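You operate a simulated robot arm through the tools that you are given. There is no shell and no other tool.

You run a simulated robot arm. Do the job below in one go: nothing can be reset, and whatever is moved stays where it is left.

JOB
Plug in the leader, free the brake, wind to 35 N, then brake.
Fine: the leader goes in the brass socket; go by the pull gauge; do not overwind, the wire whips and parts.

The check looks at the end state, three seconds after you hand in, the way a careful person would. Anything else that was tipped, shoved, dropped, spilled or broken makes it a failure.

ROBOT AND FRAMES
A 6-joint arm with a two-finger parallel gripper, fixed in place. Base frame: the origin is on the floor under the middle of its stand, x ahead of it, y to its left, z up; the work surface is at about z = 800. Units: mm, rad, N and s.
With the tool pointing down near the work surface it reaches from about 260 to 640 mm from the base axis. Its first joint turns from -2.007 to 2.007 rad. Payload 3.43 kg.
The TCP is the grasp point between the finger pads, 34 mm short of the fingertips. In the tool frame z runs along the fingers and y along their closing line. The gripper opens to 128 mm. The fingers are 24 mm wide and 12 mm thick; the gripper's body (48 by 130 mm) begins 96 mm behind the TCP.
Orientation is told as [roll, pitch, yaw] about the base's x, y, z axes, in that order, counted from this pose: with the fingers straight down and closing along the base's y, the tool's x points along the base's -x, its y along +y and its z along -z.

CONTROLS
- The arm moves only by the tool move_arm. Its argument "commands" is a list of rows, each an object (a shift or turn left out is 0, a gripper value left out holds the last) with "delta_pos": the shift along the base's x, y, z in mm, a list of three; "turn": the turn, a rotation vector about the base's x, y, z in rad, a list of three; "jaw": the opening in per cent of the stroke, from 0 (shut) to 100 (fully open). In form: [{"delta_pos": [tx, ty, tz], "turn": [ax, ay, az], "jaw": jaw}, ...]. A call has 1 to 20 rows; each row shifts and turns the commanded pose from where the row before left it. Rows are played at 5 a second. More than 50 mm and 0.15 rad between two rows, or a gripper value outside its range, and nothing of the call is played. Where a pose cannot be reached the arm comes as near as it can. A force on the tool above 40 N (or 10 N above the force at the start of the call, whichever is more), or a blocked arm, ends the call early, and 0.2 s more pass. Each finger travels about 153 mm/s and halts on what it meets, pressing with about 37 N; the grip force reading is that of the motor and also rises with nothing between the fingers. The clock runs only during rows and for 0.2 s after the last one: add rows that do not move to give the fingers time. It gives the time, the measured TCP pose, the force on the tool (base axes), the opening and the grip force at its end, in the units of the frame above (readings bear some noise), with the torque about the TCP (base axes, N m) and any sound that the robot's microphone picked up, and new pictures: "show" is both (left out), scene, wrist or none.
- Cameras (640 x 400 px; columns grow to the right, rows downward): "scene" is fixed at [221.8, 499.4, 1623.2]; the picture's right is [-0.97, -0.22, 0.00], its down [-0.12, 0.55, -0.83] and it looks along [0.18, -0.81, -0.56] (base axes); focal length 312 px, centre (320, 200). "wrist" rides on the gripper at [76, -11, -160] in the tool frame; the picture's right is [0.15, 0.99, 0.00], its down [-0.88, 0.13, -0.46] and it looks along [-0.45, 0.07, 0.89] (tool axes); focal length 234 px, centre (320, 200).
- raise_lower(by): slides the trunk up (or, below 0, down) by that many mm; the arm rides with it, the base frame stays. It gives what a move gives, with no picture.
- measure_at(camera, pixels): for up to 12 pixels [column, row] of the newest picture of that camera ("zoom" is the newest enlarged one), the place [x, y, z] in the base frame of the surface seen there, good to about 2 mm. The clock stands still meanwhile.
- inspect(camera, box): a new picture of the part [left, top, right, bottom] of that camera's present view, enlarged. The clock stands still meanwhile.
- finish_job(): hands the job in; it is judged then, once.

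Leave the gripper open and the arm clear of the work at the hand-in unless told otherwise.

The tools are called after "Request:" as a command line: name --argument value ..., lists and objects as JSON in quotes. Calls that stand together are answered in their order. move_arm: Moves the arm, as the interface text tells. Its arguments: {"type":"object","properties":{"commands":{"type":"array"},"show":{"type":"string","enum":["both","scene","wrist","none"]}},"required":["commands"]} The other tools are called the same way: raise_lower (by) moves the trunk up or down; measure_at (camera, pixels) gives the place of the surface under pixels of a picture; inspect (camera, box) takes an enlarged picture of a part of a camera's view; finish_job () hands the job in.

At the start:

```text
clock: 0.0
tool_pos: [390.1, -208.9, 1263.1]
ee_rot: [-0.001, 0.0, 0.0]
contact_force: [0.5, 0.6, 0.7]
wrist_torque: [-0.01, 0.03, -0.02]
gripper_width: 128.1
grip_force: 0.1
trunk travel left (down, up): [-925.0, 65.0]
```

scene: 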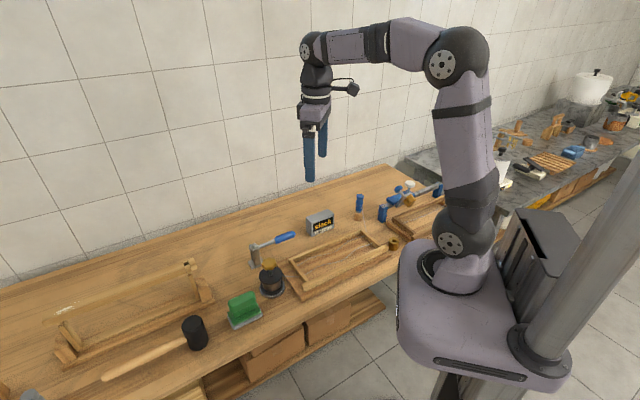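
wrist: 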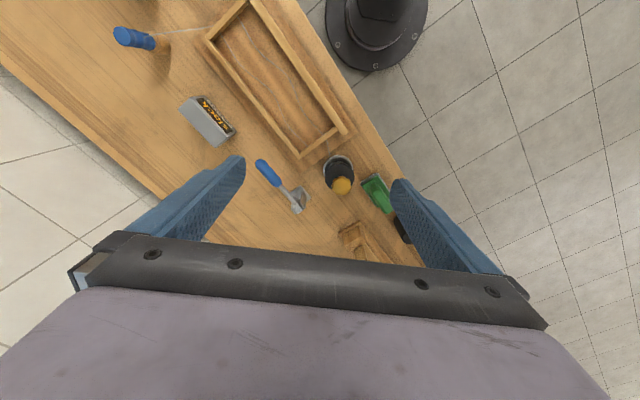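

I see a bench with a wooden frame at the left, another tray in the middle, and several small tools. I need closer views to find the leader, brass socket, brake, crank and pull gauge. I'll enlarge parts of the scene picture.

Request:
inspect --camera "scene" --box '[220, 180, 460, 330]'

Request:
inspect --camera "scene" --box '[0, 240, 240, 390]'

Request:
inspect --camera "scene" --box '[340, 160, 460, 235]'

Request:
inspect --camera "wrist" --box '[100, 0, 460, 260]'

```text
2.67 times, centred on (340, 255) of scene
```

zoom: 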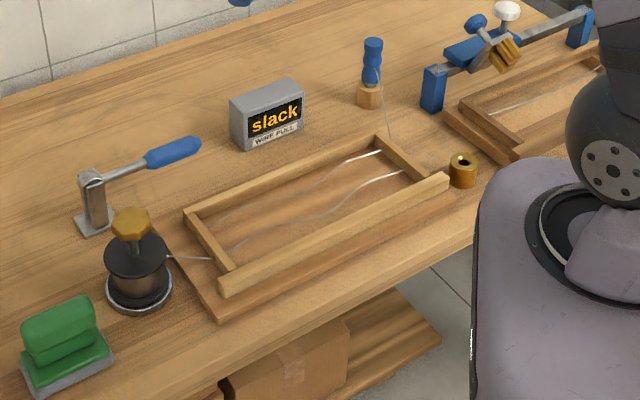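

```text
2.67 times, centred on (120, 315) of scene
```

zoom: 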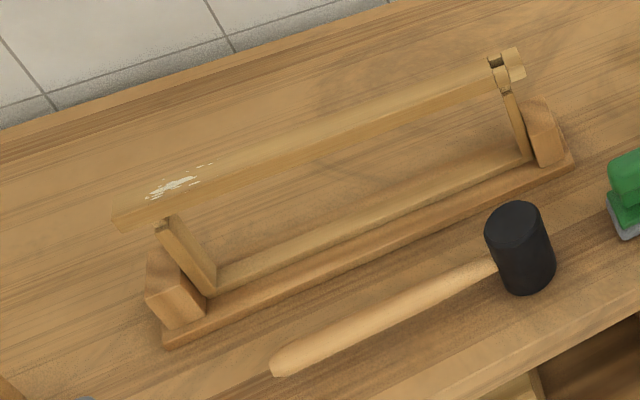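

```text
5.33 times, centred on (400, 198) of scene
```

zoom: 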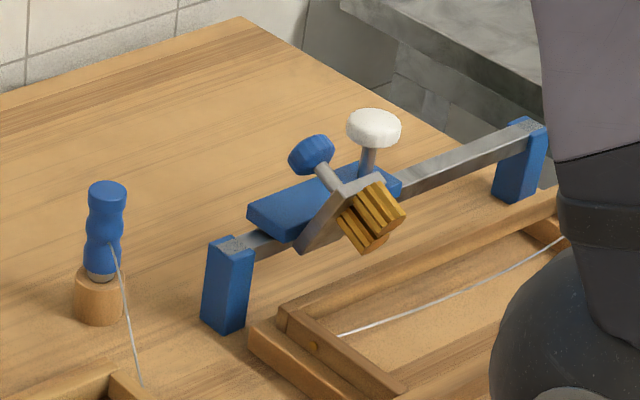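

```text
1.54 times, centred on (280, 130) of wrist
```

zoom: 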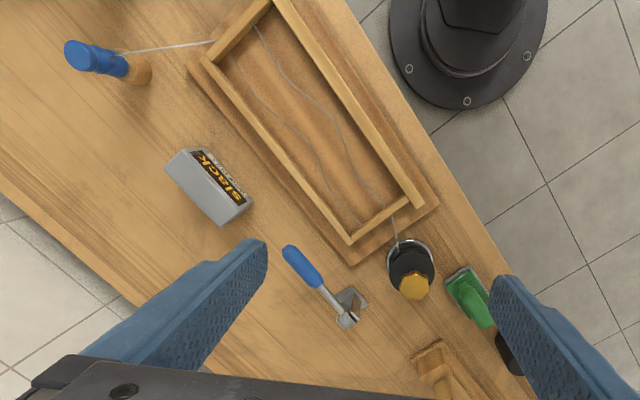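

The parts so far: a blue-handled leader stands in a wooden holder at about (360,205), the brass socket is at (393,244), and the drum with the gold knob is at (270,280). The blue-handled lever at (270,245) looks like the brake. The "slack / WIRE PULL" box at (320,222) looks like the gauge. Next I'll measure these.

Request:
inspect --camera "scene" --box '[335, 180, 415, 260]'

Request:
measure_at --camera "scene" --pixels '[[360, 196], [359, 205], [359, 214], [393, 241], [392, 246], [269, 263], [271, 285], [255, 262], [292, 236], [276, 240], [253, 247], [320, 225]]'

```text
5.00 times, centred on (375, 220) of scene
```

zoom: 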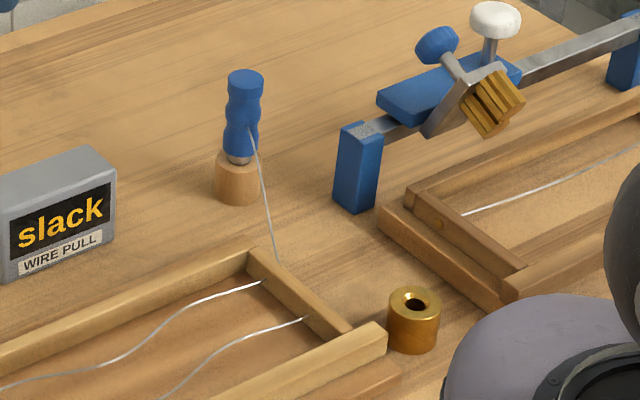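

```text
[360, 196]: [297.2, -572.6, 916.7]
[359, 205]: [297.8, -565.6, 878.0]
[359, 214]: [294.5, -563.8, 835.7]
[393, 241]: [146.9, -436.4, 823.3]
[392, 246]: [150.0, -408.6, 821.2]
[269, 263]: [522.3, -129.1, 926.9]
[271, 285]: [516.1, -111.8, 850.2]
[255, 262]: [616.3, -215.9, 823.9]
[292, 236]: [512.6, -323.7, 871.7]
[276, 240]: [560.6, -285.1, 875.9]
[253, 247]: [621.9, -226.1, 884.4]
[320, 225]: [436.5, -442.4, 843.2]
```

I'll enlarge more and measure the leader, socket, drum and brake lever precisely.

Request:
measure_at --camera "zoom" --pixels '[[415, 304], [395, 300], [435, 300], [414, 292], [412, 340], [245, 78], [240, 115], [238, 158], [238, 180], [252, 135], [265, 200], [276, 262]]'

Request:
inspect --camera "scene" --box '[235, 220, 315, 300]'

```text
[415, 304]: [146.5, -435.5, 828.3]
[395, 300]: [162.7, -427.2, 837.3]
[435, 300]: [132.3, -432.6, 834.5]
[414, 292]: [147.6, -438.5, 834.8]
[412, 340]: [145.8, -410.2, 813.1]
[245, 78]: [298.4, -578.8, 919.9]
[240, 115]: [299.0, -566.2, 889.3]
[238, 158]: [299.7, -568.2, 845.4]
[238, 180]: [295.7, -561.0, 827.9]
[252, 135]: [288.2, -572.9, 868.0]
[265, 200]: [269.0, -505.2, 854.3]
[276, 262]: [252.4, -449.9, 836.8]
```

```text
5.00 times, centred on (275, 260) of scene
```

zoom: 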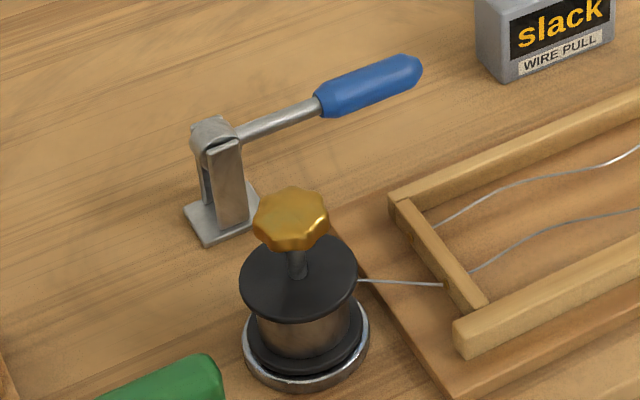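

Request:
measure_at --camera "zoom" --pixels '[[408, 75], [370, 85], [330, 98], [280, 122], [213, 130], [228, 180], [210, 235], [290, 215], [289, 200], [300, 262], [300, 340], [400, 283]]'

Request:
inspect --camera "wrist" --box '[240, 140, 360, 220]'

```text
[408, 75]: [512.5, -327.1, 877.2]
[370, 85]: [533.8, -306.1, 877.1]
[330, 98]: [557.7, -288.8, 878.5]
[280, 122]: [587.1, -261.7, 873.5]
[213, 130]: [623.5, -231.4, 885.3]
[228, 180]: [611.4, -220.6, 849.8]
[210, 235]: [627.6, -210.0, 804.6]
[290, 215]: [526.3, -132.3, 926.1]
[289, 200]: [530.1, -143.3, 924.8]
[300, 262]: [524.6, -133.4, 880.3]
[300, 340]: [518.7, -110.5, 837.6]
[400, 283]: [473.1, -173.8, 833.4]
```

```text
5.00 times, centred on (300, 180) of wrist
```

zoom: 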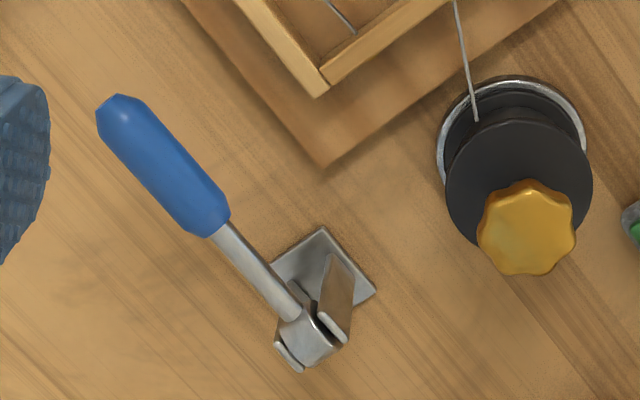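

The lever is roughly horizontal, with its pivot near (621,-228) and its handle tip near (510,-330). The drum knob top is near (525,-132,927). Now I'll check the neighbours of the leader and socket, and the arm's shoulder height.

Request:
measure_at --camera "scene" --pixels '[[450, 243], [467, 65], [315, 48], [382, 213], [398, 188], [409, 185], [408, 201], [437, 190], [380, 247], [387, 236], [350, 216], [322, 214]]'

Request:
inspect --camera "wrist" --box '[100, 0, 260, 100]'

```text
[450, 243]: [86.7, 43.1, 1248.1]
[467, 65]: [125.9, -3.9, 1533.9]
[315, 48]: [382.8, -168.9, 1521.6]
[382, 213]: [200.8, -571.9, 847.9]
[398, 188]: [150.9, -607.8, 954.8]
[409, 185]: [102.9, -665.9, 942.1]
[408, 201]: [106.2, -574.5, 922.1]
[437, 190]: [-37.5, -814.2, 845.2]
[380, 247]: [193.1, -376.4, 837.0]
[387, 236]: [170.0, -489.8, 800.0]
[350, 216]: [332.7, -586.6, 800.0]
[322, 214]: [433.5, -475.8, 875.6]
```

```text
4.00 times, centred on (180, 50) of wrist
```

zoom: 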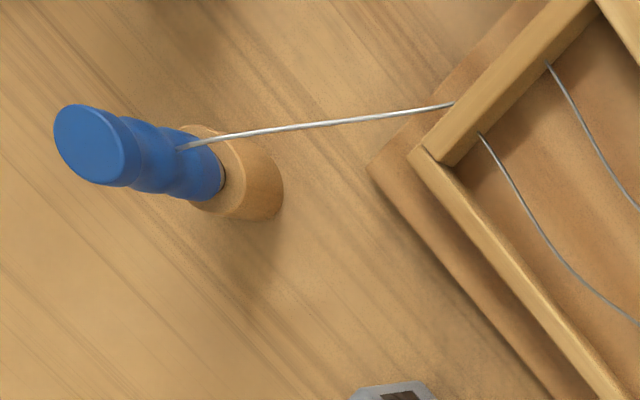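

The leader axis is near (298,-577), its top is at z≈920, and the wire leaves its side at z≈868 toward the tray's end rail. The shoulder sits at z≈1248, so the leader is near the limit of reach. I'll move over toward it at a safe height, turning the tool so the wrist camera looks outward, to get a closer view.

Request:
move_arm --commands '[{"delta_pos": [-12, -27, -10], "turn": [0, 0, -0.109]}, {"delta_pos": [-12, -27, -10], "turn": [0, 0, -0.109]}, {"delta_pos": [-12, -27, -10], "turn": [0, 0, -0.109]}, {"delta_pos": [-12, -27, -10], "turn": [0, 0, -0.109]}, {"delta_pos": [-12, -27, -10], "turn": [0, 0, -0.109]}, {"delta_pos": [-12, -27, -10], "turn": [0, 0, -0.109]}, {"delta_pos": [-12, -27, -10], "turn": [0, 0, -0.109]}, {"delta_pos": [-12, -27, -10], "turn": [0, 0, -0.109]}, {"delta_pos": [-12, -27, -10], "turn": [0, 0, -0.109]}, {"delta_pos": [-12, -27, -10], "turn": [0, 0, -0.109]}, {}]'

```text
clock: 2.4
tool_pos: [270.7, -480.0, 1162.9]
ee_rot: [0.0, -0.001, -1.093]
contact_force: [-0.2, 0.4, 0.4]
wrist_torque: [-0.02, 0.02, -0.05]
gripper_width: 127.9
grip_force: 0.0
trunk travel left (down, up): [-925.0, 65.0]
```

scene: 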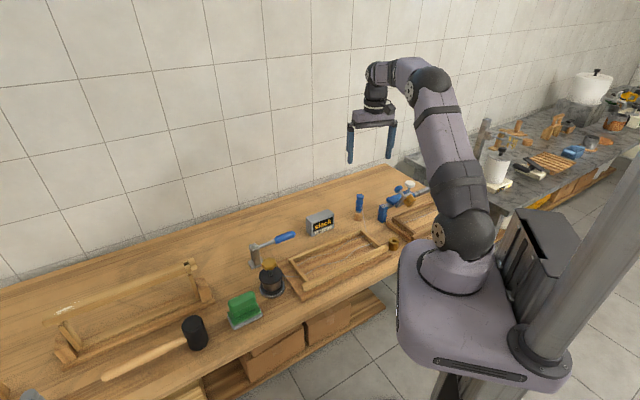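
wrist: 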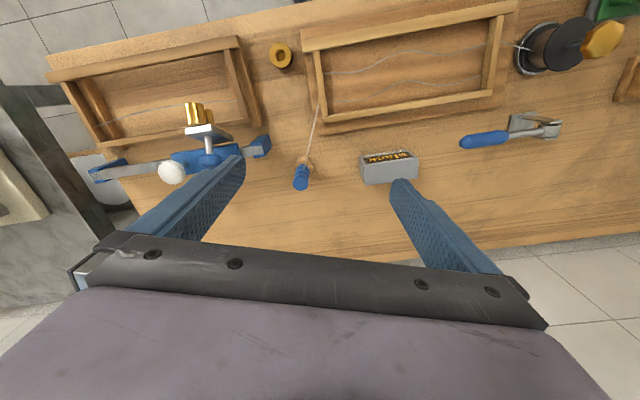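

Now the wrist camera shows the socket at (280,55), leader at (302,178), gauge at (390,167), lever at (510,132) and drum at (560,45). I'll enlarge these.

Request:
inspect --camera "wrist" --box '[240, 20, 440, 200]'

Request:
inspect --camera "wrist" --box '[450, 0, 640, 160]'

Request:
measure_at --camera "wrist" --pixels '[[280, 50], [280, 64], [272, 56], [290, 56], [302, 163], [301, 184], [301, 175], [316, 108], [319, 100], [370, 160], [410, 160], [262, 148]]'

```text
2.22 times, centred on (340, 110) of wrist
```

zoom: 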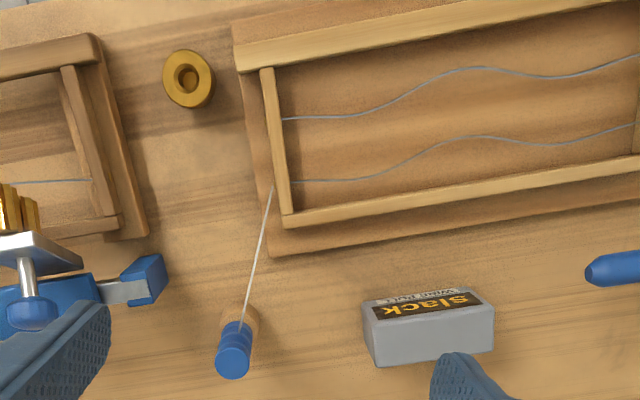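

```text
2.50 times, centred on (545, 80) of wrist
```

zoom: 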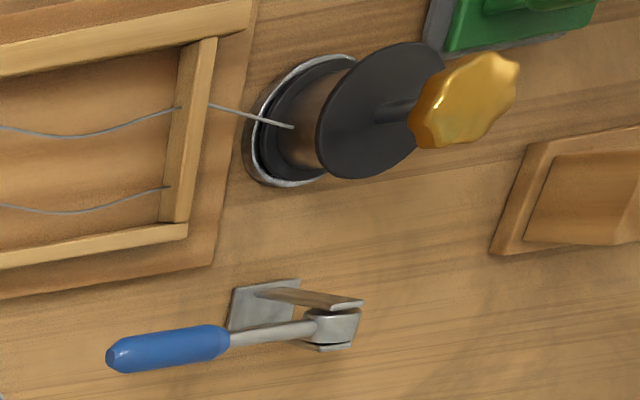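

```text
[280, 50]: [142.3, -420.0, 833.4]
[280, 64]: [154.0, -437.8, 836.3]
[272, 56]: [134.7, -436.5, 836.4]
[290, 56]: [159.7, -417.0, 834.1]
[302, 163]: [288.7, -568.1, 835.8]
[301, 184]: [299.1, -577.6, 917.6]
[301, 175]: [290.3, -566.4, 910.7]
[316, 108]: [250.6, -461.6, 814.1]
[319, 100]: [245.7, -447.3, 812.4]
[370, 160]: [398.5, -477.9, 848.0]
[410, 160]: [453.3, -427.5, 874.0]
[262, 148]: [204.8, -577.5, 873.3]
```

The socket centre is about (147.5,-429) with its top at z≈836. The leader axis is about (298,-577). I'll close the jaw to about half and move above the leader at z≈1000, then check reach and alignment.

Request:
move_arm --commands '[{"delta_pos": [5.5, -19.4, -30], "jaw": 50}, {"delta_pos": [5.5, -19.4, -30], "jaw": 50}, {"delta_pos": [5.5, -19.4, -30], "jaw": 50}, {"delta_pos": [5.5, -19.4, -30], "jaw": 50}, {"delta_pos": [5.5, -19.4, -30], "jaw": 50}, {}]'

```text
clock: 3.8
tool_pos: [291.2, -553.0, 1021.4]
ee_rot: [0.001, 0.001, -1.091]
contact_force: [-0.2, 0.1, -0.3]
wrist_torque: [0.02, -0.01, -0.04]
gripper_width: 64.0
grip_force: 0.0
out of reach, approached as far as the arm can: row 5
trunk travel left (down, up): [-925.0, 65.0]
```

scene: 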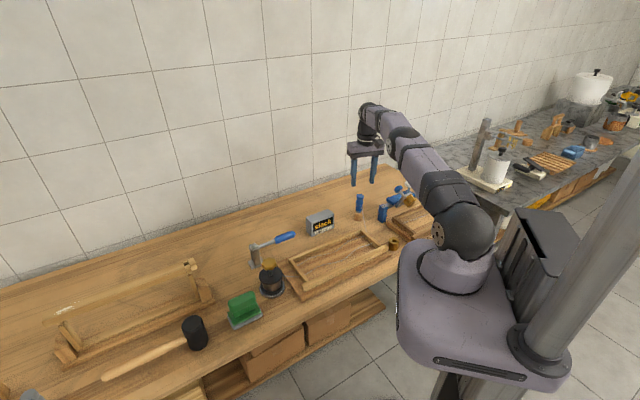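
wrist: 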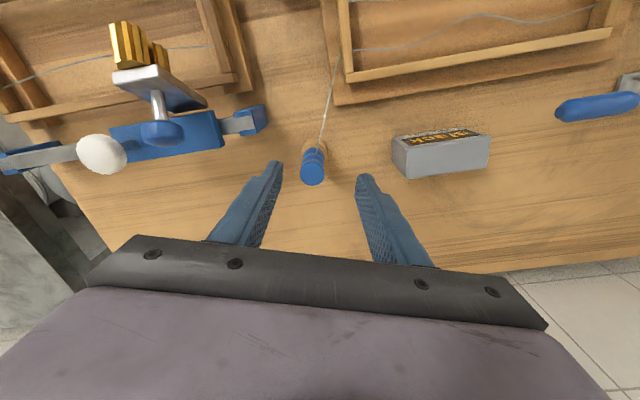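

The reach gave out at radius ≈625 at z≈1021. I'll measure the arm's joints in the scene picture to see whether lowering the trunk would help, and what is under the arm's mount.

Request:
measure_at --camera "scene" --pixels '[[445, 237], [470, 225], [470, 250], [450, 190], [425, 165], [400, 135], [370, 115], [365, 130], [368, 148], [440, 345], [470, 380], [410, 320]]'

Request:
inspect --camera "scene" --box '[340, 90, 580, 400]'

```text
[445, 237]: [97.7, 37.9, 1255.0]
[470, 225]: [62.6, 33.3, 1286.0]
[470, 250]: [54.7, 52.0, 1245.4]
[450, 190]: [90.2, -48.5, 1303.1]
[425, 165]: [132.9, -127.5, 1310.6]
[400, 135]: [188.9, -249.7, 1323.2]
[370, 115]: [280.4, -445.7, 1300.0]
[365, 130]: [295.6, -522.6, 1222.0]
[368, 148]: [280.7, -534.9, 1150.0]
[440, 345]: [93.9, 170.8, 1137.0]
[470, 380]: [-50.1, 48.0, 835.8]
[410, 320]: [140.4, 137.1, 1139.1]
```

```text
1.29 times, centred on (460, 245) of scene
```

zoom: 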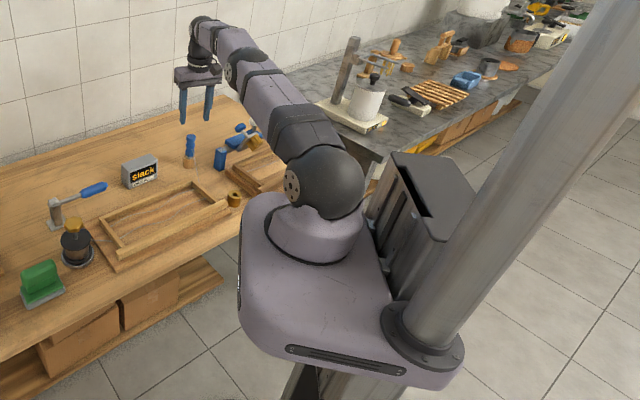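

The arm is nearly straight here, so the tool needs to tilt outward by about 0.2 rad about its closing line. That keeps the pads parallel to the handle and brings the wrist closer in. I'll do the tilt at this height and check the pose.

Request:
move_arm --commands '[{"turn": [-0.0887, -0.0462, 0]}, {"turn": [-0.0887, -0.0462, 0]}, {}]' --show "wrist"

```text
clock: 4.6
tool_pos: [289.6, -554.4, 1020.9]
ee_rot: [0.0, -0.202, -1.092]
contact_force: [-0.2, 0.8, -0.4]
wrist_torque: [0.0, -0.01, -0.03]
gripper_width: 63.9
grip_force: 0.0
trunk travel left (down, up): [-925.0, 65.0]
```

wrist: 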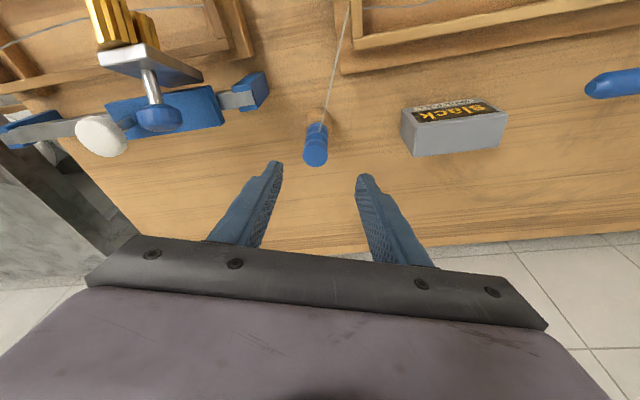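

The tilt worked (pitch -0.2). Now I'll measure the leader from this closer view.

Request:
inspect --camera "wrist" --box '[270, 90, 370, 170]'

```text
5.00 times, centred on (320, 130) of wrist
```

zoom: 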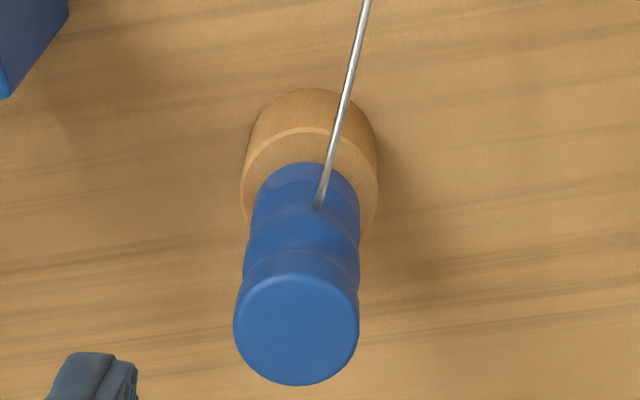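

Request:
measure_at --camera "zoom" --pixels '[[296, 330], [240, 325], [352, 330], [298, 282], [296, 378], [305, 235], [310, 195], [250, 180], [370, 180], [320, 205], [340, 130], [310, 145]]'

```text
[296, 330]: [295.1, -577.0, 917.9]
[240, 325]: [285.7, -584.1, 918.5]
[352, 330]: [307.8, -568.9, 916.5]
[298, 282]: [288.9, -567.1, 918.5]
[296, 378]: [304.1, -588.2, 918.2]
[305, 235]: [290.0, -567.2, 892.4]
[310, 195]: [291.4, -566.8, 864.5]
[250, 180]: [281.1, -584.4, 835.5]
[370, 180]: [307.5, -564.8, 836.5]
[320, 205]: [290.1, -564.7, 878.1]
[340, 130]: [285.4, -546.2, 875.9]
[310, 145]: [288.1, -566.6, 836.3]
```

The handle top centre is (296.6,-577), z≈918, diameter ≈27, and the wire joins it at z≈878. The holder top is at z≈836, the same as the socket top. I'll move over the axis with the fingertips just above the handle, then look.

Request:
move_arm --commands '[{"delta_pos": [2.3, -7.5, -20]}, {"delta_pos": [2.3, -7.5, -20]}, {"delta_pos": [2.4, -7.6, -18]}, {}, {}]'

```text
clock: 5.8
tool_pos: [296.8, -578.3, 963.0]
ee_rot: [-0.001, -0.198, -1.092]
contact_force: [-0.1, -0.1, 0.9]
wrist_torque: [0.01, 0.01, 0.02]
gripper_width: 63.9
grip_force: 0.2
trunk travel left (down, up): [-925.0, 65.0]
```

scene: 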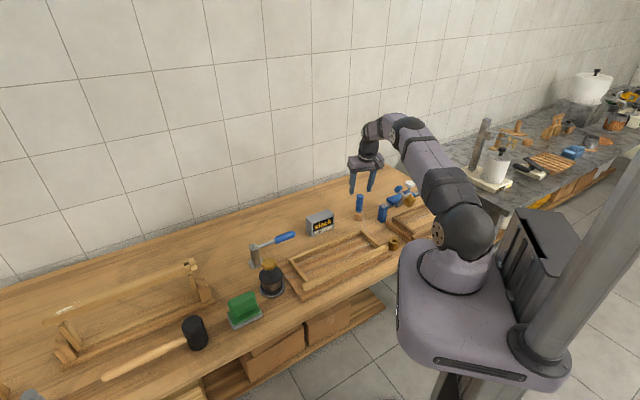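
wrist: 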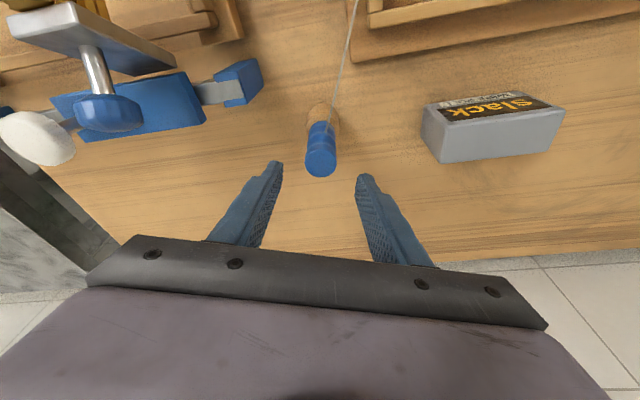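

The TCP is above the leader axis to within about 1 mm. I'll descend 63 mm with the fingers straddling the handle.

Request:
move_arm --commands '[{"delta_pos": [0, 0.5, -16]}, {"delta_pos": [0, 0.4, -16]}, {"delta_pos": [0, 0.3, -16]}, {"delta_pos": [0, 0, -15]}, {}, {}]'

```text
clock: 7.2
tool_pos: [297.7, -576.3, 901.0]
ee_rot: [0.0, -0.202, -1.09]
contact_force: [-0.6, -0.4, 0.8]
wrist_torque: [0.01, 0.01, 0.0]
gripper_width: 63.9
grip_force: 0.0
trunk travel left (down, up): [-925.0, 65.0]
```

scene: 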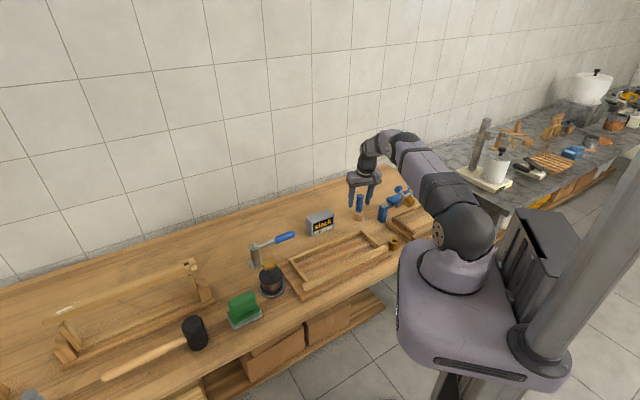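
wrist: 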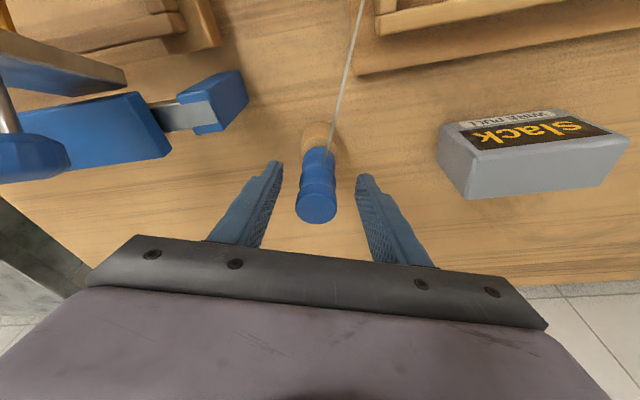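

The handle sits between the fingers, well centred (handle at columns 297–336, finger edges at 283 and 356). I'll close the jaw gently now.

Request:
move_arm --commands '[{"jaw": 35}, {"jaw": 25}, {"jaw": 15}, {"jaw": 10}, {}, {}]'

```text
clock: 8.6
tool_pos: [299.4, -578.2, 901.9]
ee_rot: [0.0, -0.199, -1.092]
contact_force: [-0.8, -1.6, 0.6]
wrist_torque: [-0.1, 0.08, -0.02]
gripper_width: 26.7
grip_force: 36.9
trunk travel left (down, up): [-925.0, 65.0]
```

scene: 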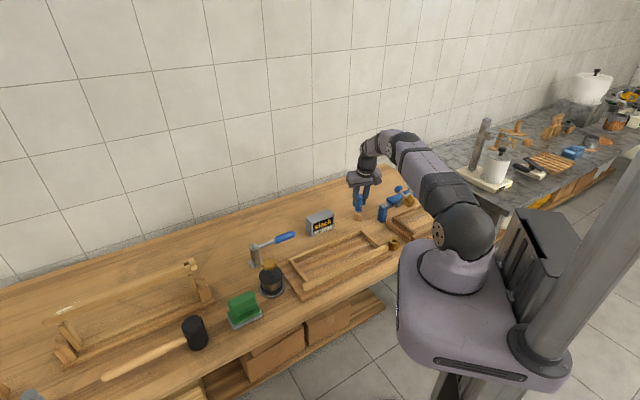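
wrist: 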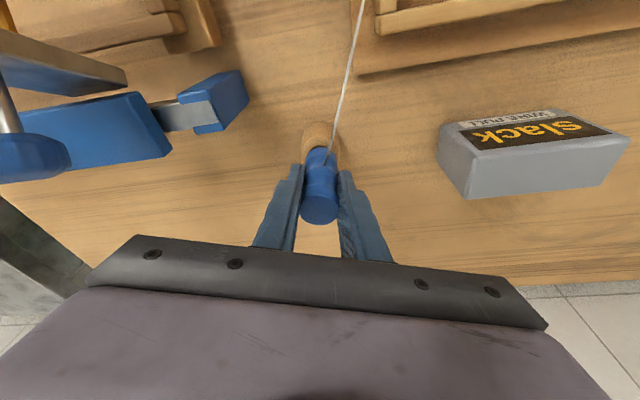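

The grip is solid (width 26.7, force 37 N). I'll lift straight up slowly in small steps and watch the force.

Request:
move_arm --commands '[{"delta_pos": [0, 0, 5], "jaw": 5}, {"delta_pos": [0, 0, 10]}, {"delta_pos": [0, 0, 15]}, {"delta_pos": [0, 0, 15]}, {}]'

```text
clock: 9.8
tool_pos: [297.2, -576.8, 946.4]
ee_rot: [0.0, -0.2, -1.091]
contact_force: [-0.4, -0.6, -0.1]
wrist_torque: [0.03, 0.03, 0.01]
gripper_width: 26.5
grip_force: 37.4
trunk travel left (down, up): [-925.0, 65.0]
```

scene: 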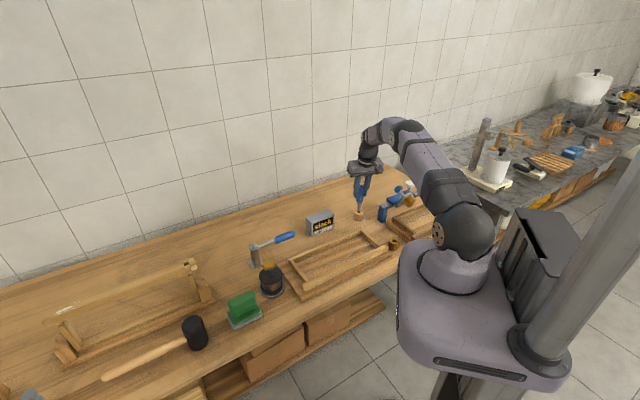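
wrist: 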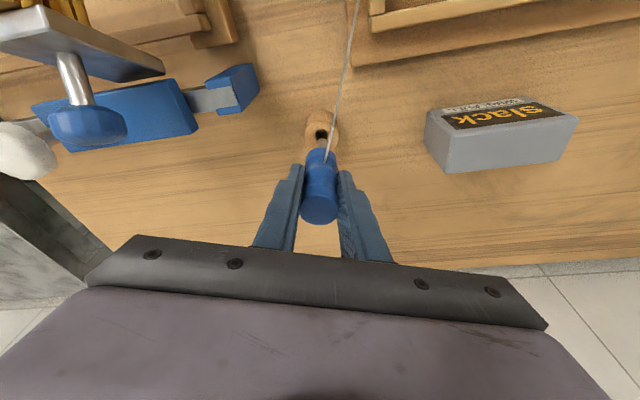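

The leader came free with no resistance. I'll enlarge to see the pin and the emptied holder.

Request:
inspect --camera "scene" --box '[330, 150, 430, 260]'

Request:
inspect --camera "wrist" --box '[270, 90, 370, 230]'

```text
3.64 times, centred on (380, 205) of scene
```

zoom: 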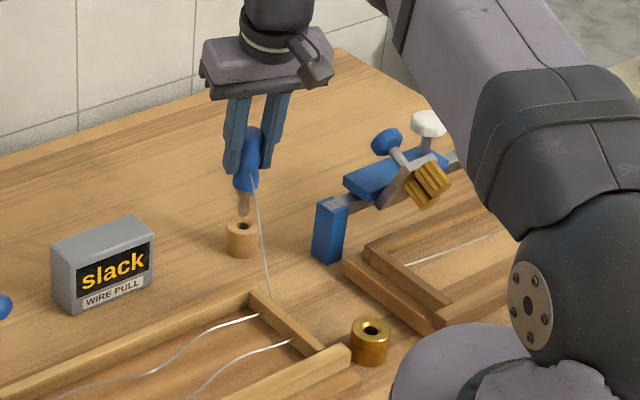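

```text
2.86 times, centred on (320, 160) of wrist
```

zoom: 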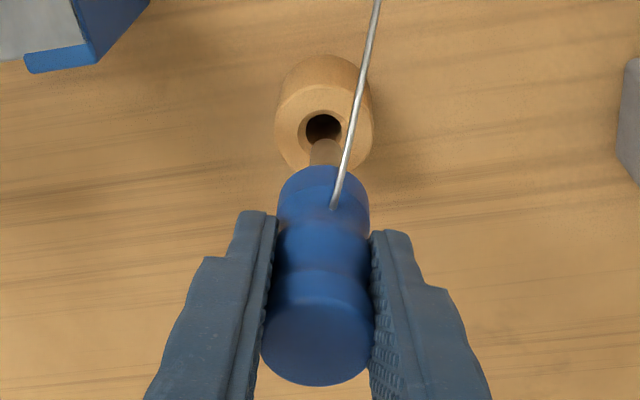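

The pin is just clear of the holder. I'll lift another 40 mm, then carry the leader to above the brass socket, turning -1.7 rad about the vertical. That way the wire side will face the tray rail and the fingers stay off the wire.

Request:
move_arm --commands '[{"delta_pos": [0, 0, 20]}, {"delta_pos": [0, 0, 20]}, {"delta_pos": [-12.5, 12.3, 0], "turn": [0, 0, -0.142]}, {"delta_pos": [-12.5, 12.3, 0], "turn": [0, 0, -0.142]}, {"delta_pos": [-12.5, 12.3, 0], "turn": [0, 0, -0.142]}, {"delta_pos": [-12.5, 12.3, 0], "turn": [0, 0, -0.142]}, {"delta_pos": [-12.5, 12.3, 0], "turn": [0, 0, -0.142]}, {"delta_pos": [-12.5, 12.3, 0], "turn": [0, 0, -0.142]}, {}]'

```text
clock: 11.8
tool_pos: [221.2, -502.8, 985.0]
ee_rot: [0.001, -0.2, -1.945]
contact_force: [1.4, -0.2, -0.6]
wrist_torque: [0.02, 0.01, 0.0]
gripper_width: 27.1
grip_force: 36.9
trunk travel left (down, up): [-925.0, 65.0]
```

scene: 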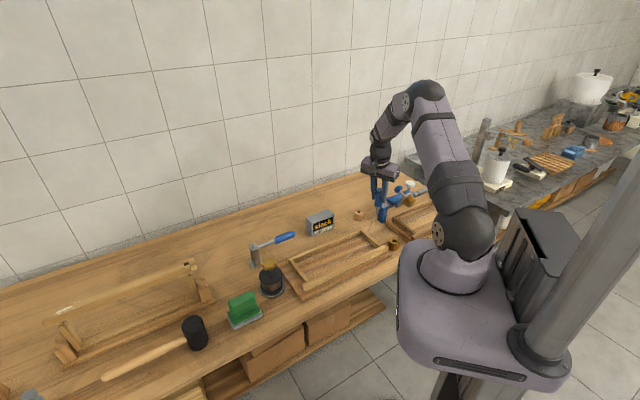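
wrist: 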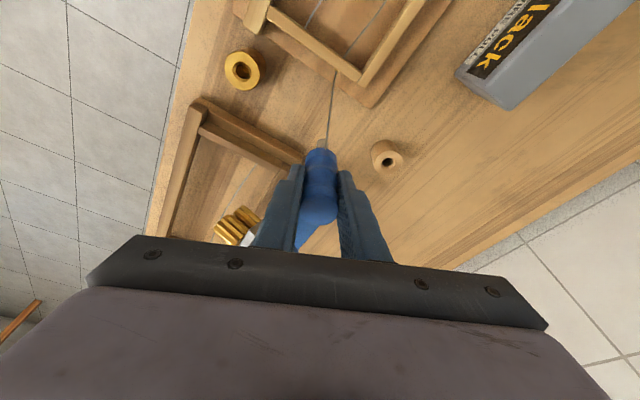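

Good so far: no force, and the leader is still held. I'll carry on the rest of the way to above the socket.

Request:
move_arm --commands '[{"delta_pos": [-12.3, 12.3, 0], "turn": [0, 0, -0.142]}, {"delta_pos": [-12.3, 12.3, 0], "turn": [0, 0, -0.142]}, {"delta_pos": [-12.3, 12.3, 0], "turn": [0, 0, -0.142]}, {"delta_pos": [-12.3, 12.3, 0], "turn": [0, 0, -0.142]}, {"delta_pos": [-12.3, 12.3, 0], "turn": [0, 0, -0.142]}, {"delta_pos": [-12.3, 12.3, 0], "turn": [0, 0, -0.142]}, {}, {}]'

```text
clock: 13.6
tool_pos: [146.4, -430.5, 986.6]
ee_rot: [0.0, -0.201, -2.796]
contact_force: [0.6, -0.6, 0.1]
wrist_torque: [-0.05, -0.01, 0.04]
gripper_width: 26.7
grip_force: 36.9
trunk travel left (down, up): [-925.0, 65.0]
```

scene: 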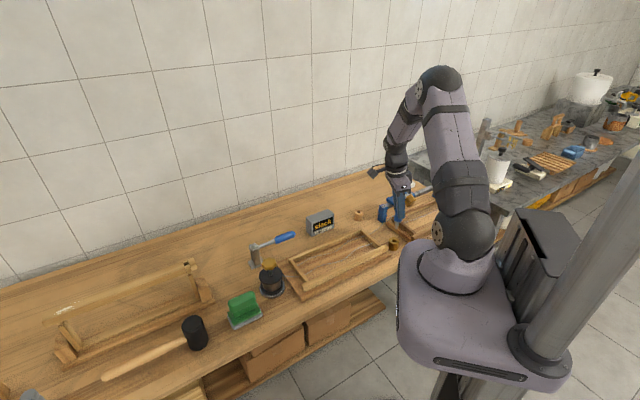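
wrist: 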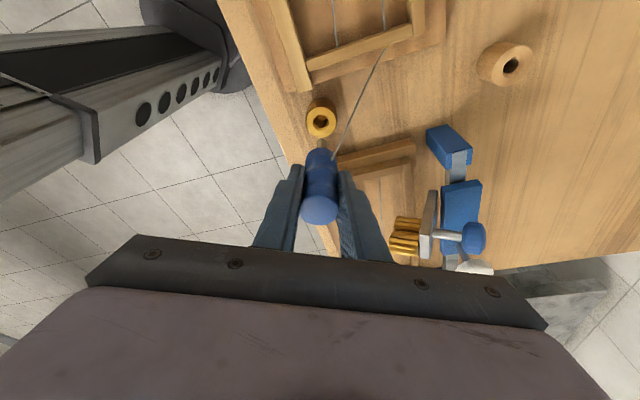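

The leader hangs just above the socket; the socket is at (321,121) in the wrist picture and the pin at (319,140). I'll enlarge and measure the pin and the socket bore.

Request:
inspect --camera "wrist" --box '[280, 90, 360, 230]'

Request:
inspect --camera "scene" --box '[365, 170, 435, 260]'

```text
2.86 times, centred on (320, 160) of wrist
```

zoom: 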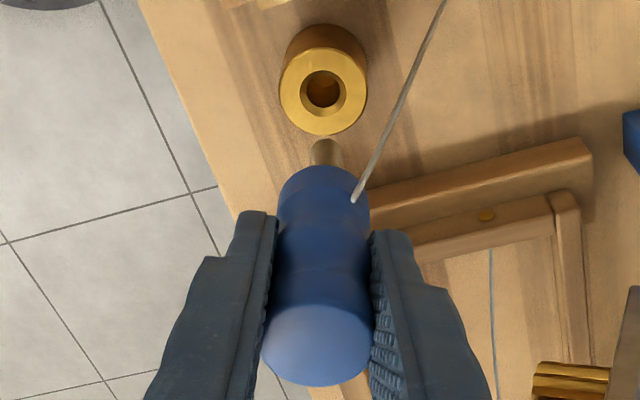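

```text
4.44 times, centred on (400, 215) of scene
```

zoom: 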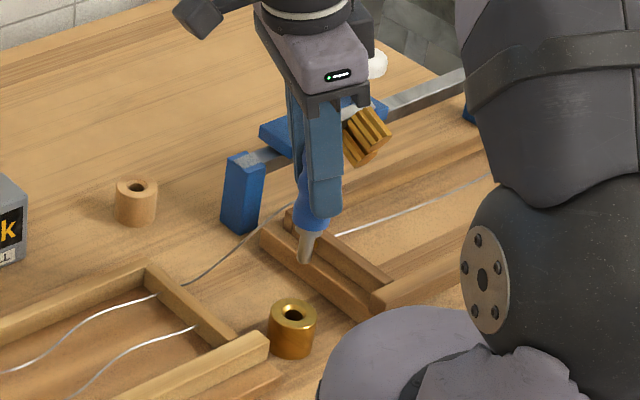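

I'll measure the pin (upper and lower edges) and the socket rim on this scene enlargement.

Request:
measure_at --camera "zoom" --pixels '[[303, 256], [299, 250], [308, 250], [308, 238], [303, 238], [313, 238], [300, 215], [325, 220], [273, 312], [313, 312], [293, 302], [293, 325]]'

Request:
measure_at --camera "wrist" --pixels '[[319, 144], [319, 140], [308, 121], [334, 121], [321, 108], [321, 136], [319, 210], [305, 207], [336, 207], [319, 195], [319, 222], [319, 160]]'

```text
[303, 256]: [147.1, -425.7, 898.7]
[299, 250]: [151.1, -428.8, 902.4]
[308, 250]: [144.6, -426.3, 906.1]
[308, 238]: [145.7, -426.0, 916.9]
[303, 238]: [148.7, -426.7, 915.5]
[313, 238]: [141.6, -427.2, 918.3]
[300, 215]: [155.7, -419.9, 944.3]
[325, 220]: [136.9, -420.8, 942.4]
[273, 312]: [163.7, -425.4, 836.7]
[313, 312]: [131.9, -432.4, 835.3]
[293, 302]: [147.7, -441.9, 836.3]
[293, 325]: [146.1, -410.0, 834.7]
```

```text
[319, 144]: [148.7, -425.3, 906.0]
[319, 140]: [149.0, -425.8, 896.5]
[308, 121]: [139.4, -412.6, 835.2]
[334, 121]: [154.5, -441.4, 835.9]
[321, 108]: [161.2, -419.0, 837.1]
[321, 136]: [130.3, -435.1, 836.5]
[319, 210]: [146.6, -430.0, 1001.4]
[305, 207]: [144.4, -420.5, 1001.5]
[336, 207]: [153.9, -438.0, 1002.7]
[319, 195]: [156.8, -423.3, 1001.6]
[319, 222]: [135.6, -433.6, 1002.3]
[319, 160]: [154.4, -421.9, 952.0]
```

The wrist view puts the bore about 2.8 mm toward +y of the pin axis, and the scene view says the x offset is about 0. The pin tip is ~90 mm below the TCP and the socket top is at z≈836. I'll shift +2.7 in y, descend until the tip is ~10 mm above the bore, and check again.

Request:
move_arm --commands '[{"delta_pos": [0, 1.4, -12]}, {"delta_pos": [0, 1.3, -13]}, {"delta_pos": [0, 0, -13]}, {"delta_pos": [0, 0, -12]}, {}, {}]'

Request:
inspect --camera "wrist" --box '[290, 100, 350, 180]'

Request:
inspect --camera "scene" --box '[375, 200, 415, 260]'

```text
clock: 15.0
tool_pos: [147.5, -425.8, 936.3]
ee_rot: [-0.001, -0.201, -2.796]
contact_force: [0.5, 0.1, -1.2]
wrist_torque: [-0.04, -0.02, 0.03]
gripper_width: 26.9
grip_force: 37.1
trunk travel left (down, up): [-925.0, 65.0]
```

scene: 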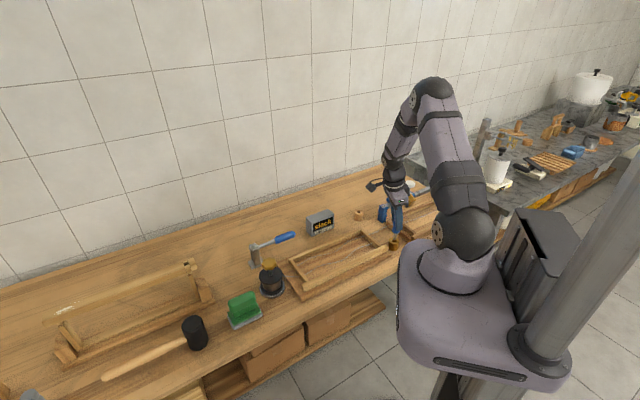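
wrist: 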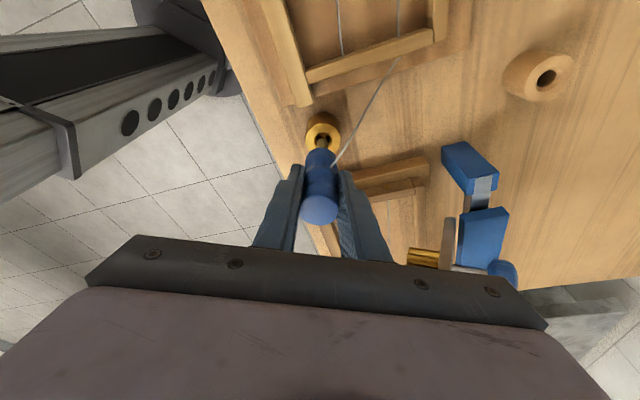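

```text
5.00 times, centred on (320, 140) of wrist
```

zoom: 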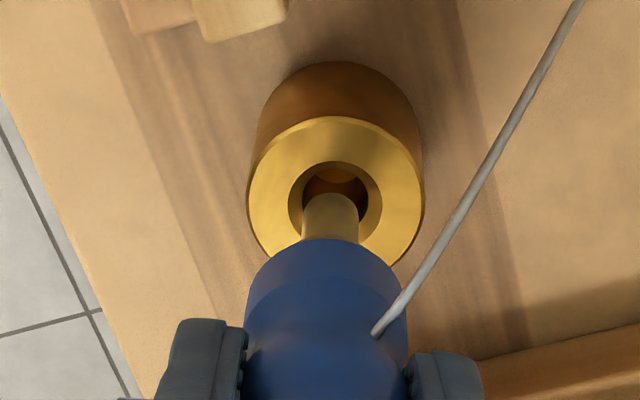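

```text
6.67 times, centred on (395, 230) of scene
```

zoom: 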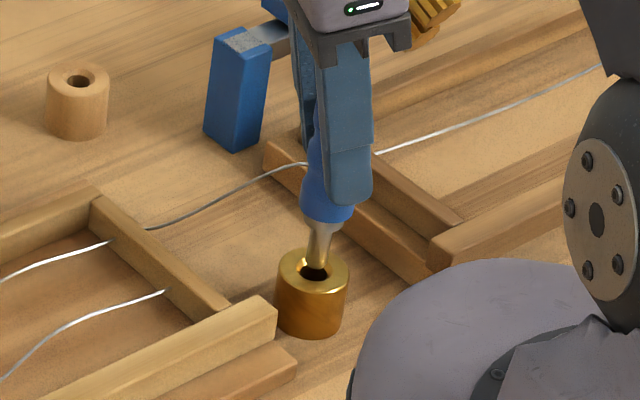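

The pin is almost over the bore: the wrist zoom shows the tip at (330,200) and the bore centre at (336,192), so about 1 mm too far in +y. I'll measure the tip once more before going in.

Request:
measure_at --camera "zoom" --pixels '[[317, 262], [317, 268], [317, 272], [309, 262], [326, 262], [323, 240], [335, 240], [312, 240], [280, 272], [346, 272], [313, 250], [313, 294]]'

Request:
measure_at --camera "wrist" --pixels '[[322, 140], [322, 143], [322, 146], [308, 138], [338, 138], [323, 125], [323, 150], [318, 143], [326, 143]]'

```text
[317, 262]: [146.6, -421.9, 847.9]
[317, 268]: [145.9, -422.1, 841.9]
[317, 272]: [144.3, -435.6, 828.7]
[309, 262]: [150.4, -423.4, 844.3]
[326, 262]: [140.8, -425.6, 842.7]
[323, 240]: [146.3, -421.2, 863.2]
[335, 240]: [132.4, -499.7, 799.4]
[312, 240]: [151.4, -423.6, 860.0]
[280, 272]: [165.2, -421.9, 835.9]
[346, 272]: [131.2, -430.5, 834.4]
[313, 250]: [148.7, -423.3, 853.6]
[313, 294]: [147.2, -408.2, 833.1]
```

```text
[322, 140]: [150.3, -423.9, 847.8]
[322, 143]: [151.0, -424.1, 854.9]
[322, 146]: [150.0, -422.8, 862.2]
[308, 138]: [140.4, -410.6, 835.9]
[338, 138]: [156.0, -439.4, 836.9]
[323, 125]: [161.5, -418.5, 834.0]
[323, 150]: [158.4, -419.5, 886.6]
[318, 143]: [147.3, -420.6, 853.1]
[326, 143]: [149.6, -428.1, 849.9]
```

The tip is at z≈841, about 5 mm above the socket top, and within about 1.5 mm of the bore centre. I'll make a tiny correction and go down slowly, 15 mm first, watching the force.

Request:
move_arm --commands '[{"delta_pos": [0.3, -0.5, -2]}, {"delta_pos": [0, 0, -3]}, {"delta_pos": [0, 0, -3]}, {"delta_pos": [0, 0, -3]}, {"delta_pos": [0, 0, -4]}, {}]'

Request:
inspect --camera "wrist" --box '[290, 100, 350, 180]'

Request:
inspect --camera "scene" --box '[375, 200, 415, 260]'

```text
clock: 16.4
tool_pos: [148.4, -426.8, 920.3]
ee_rot: [-0.002, -0.2, -2.796]
contact_force: [0.2, 0.4, -1.6]
wrist_torque: [-0.02, 0.03, 0.02]
gripper_width: 26.6
grip_force: 37.4
trunk travel left (down, up): [-925.0, 65.0]
```

scene: 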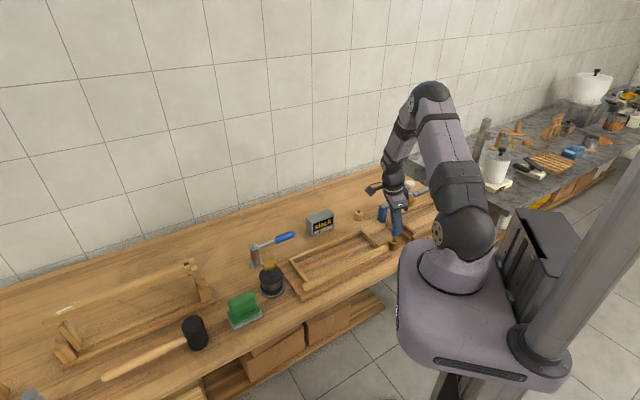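
wrist: 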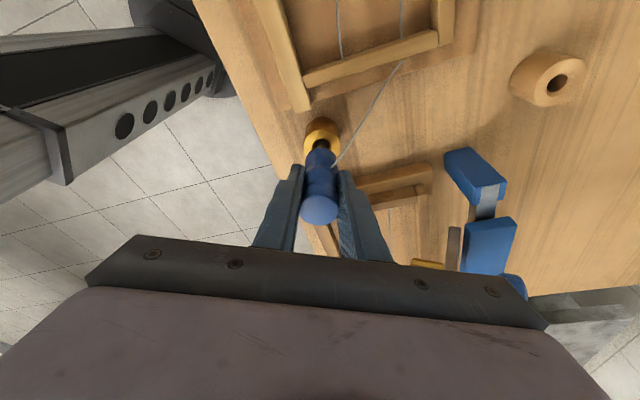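

```text
5.00 times, centred on (320, 140) of wrist
```

zoom: 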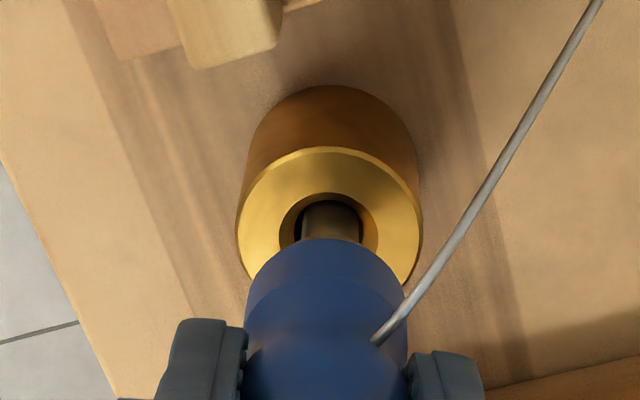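

```text
6.67 times, centred on (395, 230) of scene
```

zoom: 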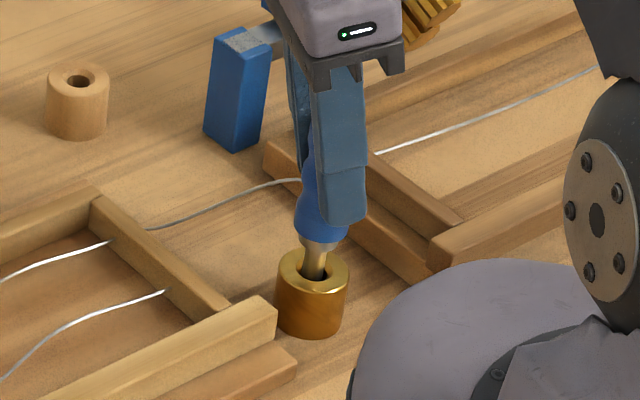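

The pin is inside the bore with no side force. I'll continue down in small steps, watching for it to seat.

Request:
move_arm --commands '[{"delta_pos": [0, 0, -4]}, {"delta_pos": [0, 0, -4]}, {"delta_pos": [0, 0, -4]}, {"delta_pos": [0, 0, -3]}, {}]' --show "wrist"

Request:
inspect --camera "scene" --box '[375, 200, 415, 260]'

```text
clock: 17.6
tool_pos: [146.8, -425.8, 906.7]
ee_rot: [0.0, -0.199, -2.797]
contact_force: [-0.6, -0.4, 0.1]
wrist_torque: [0.03, -0.01, 0.02]
gripper_width: 27.0
grip_force: 37.5
trunk travel left (down, up): [-925.0, 65.0]
```

wrist: 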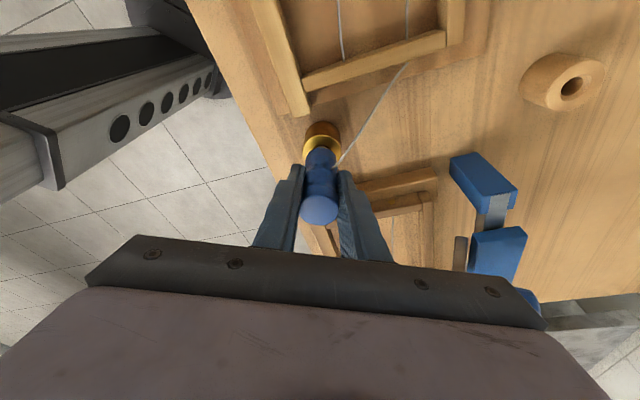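

```text
6.67 times, centred on (395, 230) of scene
```

zoom: 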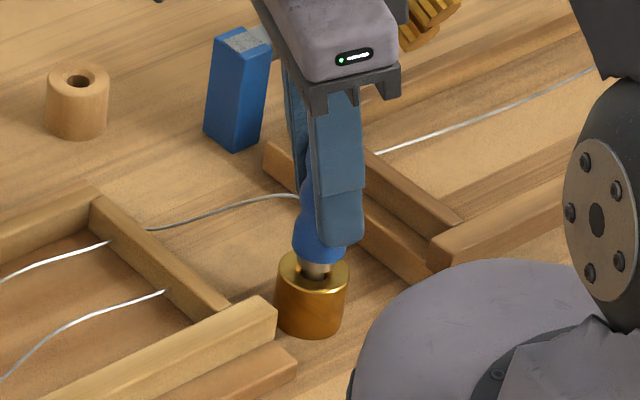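

There is still no resistance, with a short bit of pin showing above the rim. I'll continue in 2 mm steps until it seats.

Request:
move_arm --commands '[{"delta_pos": [0, 0, -2]}, {"delta_pos": [0, 0, -2]}, {"delta_pos": [0, 0, -2]}, {}]' --show "none"

Request:
inspect --camera "scene" --box '[375, 200, 415, 260]'

```text
clock: 18.6
tool_pos: [148.7, -427.0, 901.9]
ee_rot: [0.003, -0.201, -2.797]
contact_force: [2.3, 2.4, 8.0]
wrist_torque: [0.2, -0.12, -0.01]
gripper_width: 26.9
grip_force: 37.4
trunk travel left (down, up): [-925.0, 65.0]
```

```text
6.67 times, centred on (395, 230) of scene
```

zoom: 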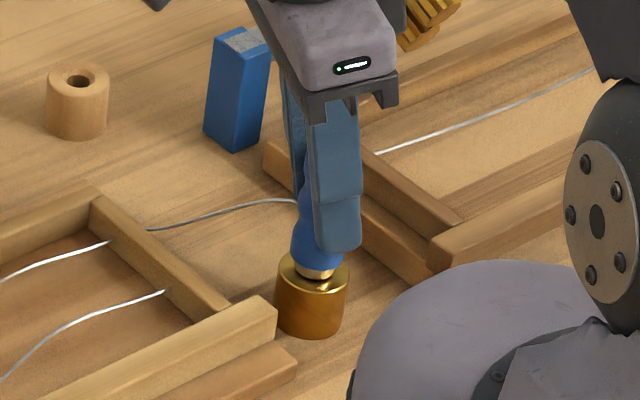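

It now pushes back with 8 N. I'll press a little further to make sure it is fully seated and listen for a click.

Request:
move_arm --commands '[{"delta_pos": [0, 0, -1.5]}, {}, {"delta_pos": [0, 0, -1.5]}, {}, {}]' --show "wrist"

Request:
inspect --camera "scene" --box '[375, 200, 415, 260]'

```text
clock: 19.8
tool_pos: [147.5, -426.2, 897.9]
ee_rot: [0.004, -0.201, -2.796]
contact_force: [-1.4, -1.0, 26.6]
wrist_torque: [-0.01, 0.24, -0.01]
gripper_width: 26.7
grip_force: 37.1
trunk travel left (down, up): [-925.0, 65.0]
```

wrist: 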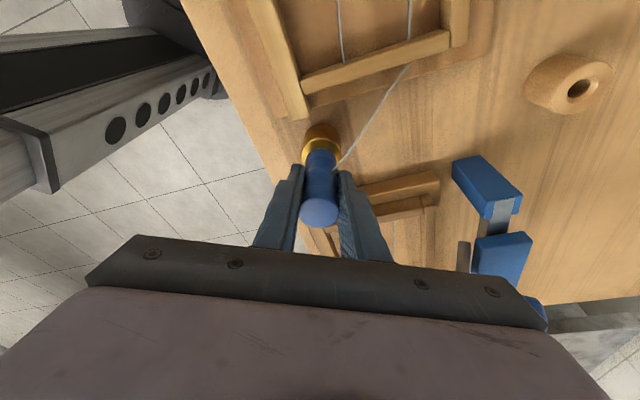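

```text
6.67 times, centred on (395, 230) of scene
```

zoom: 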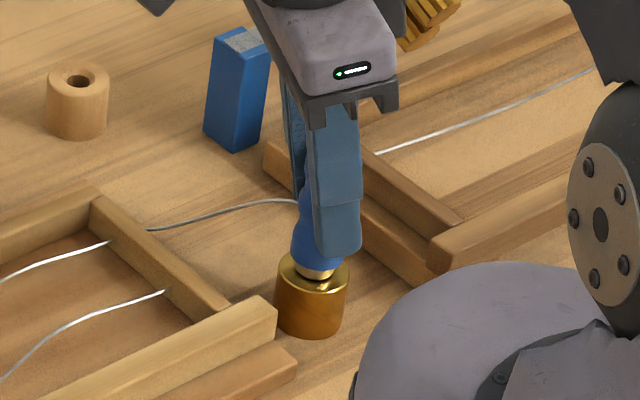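

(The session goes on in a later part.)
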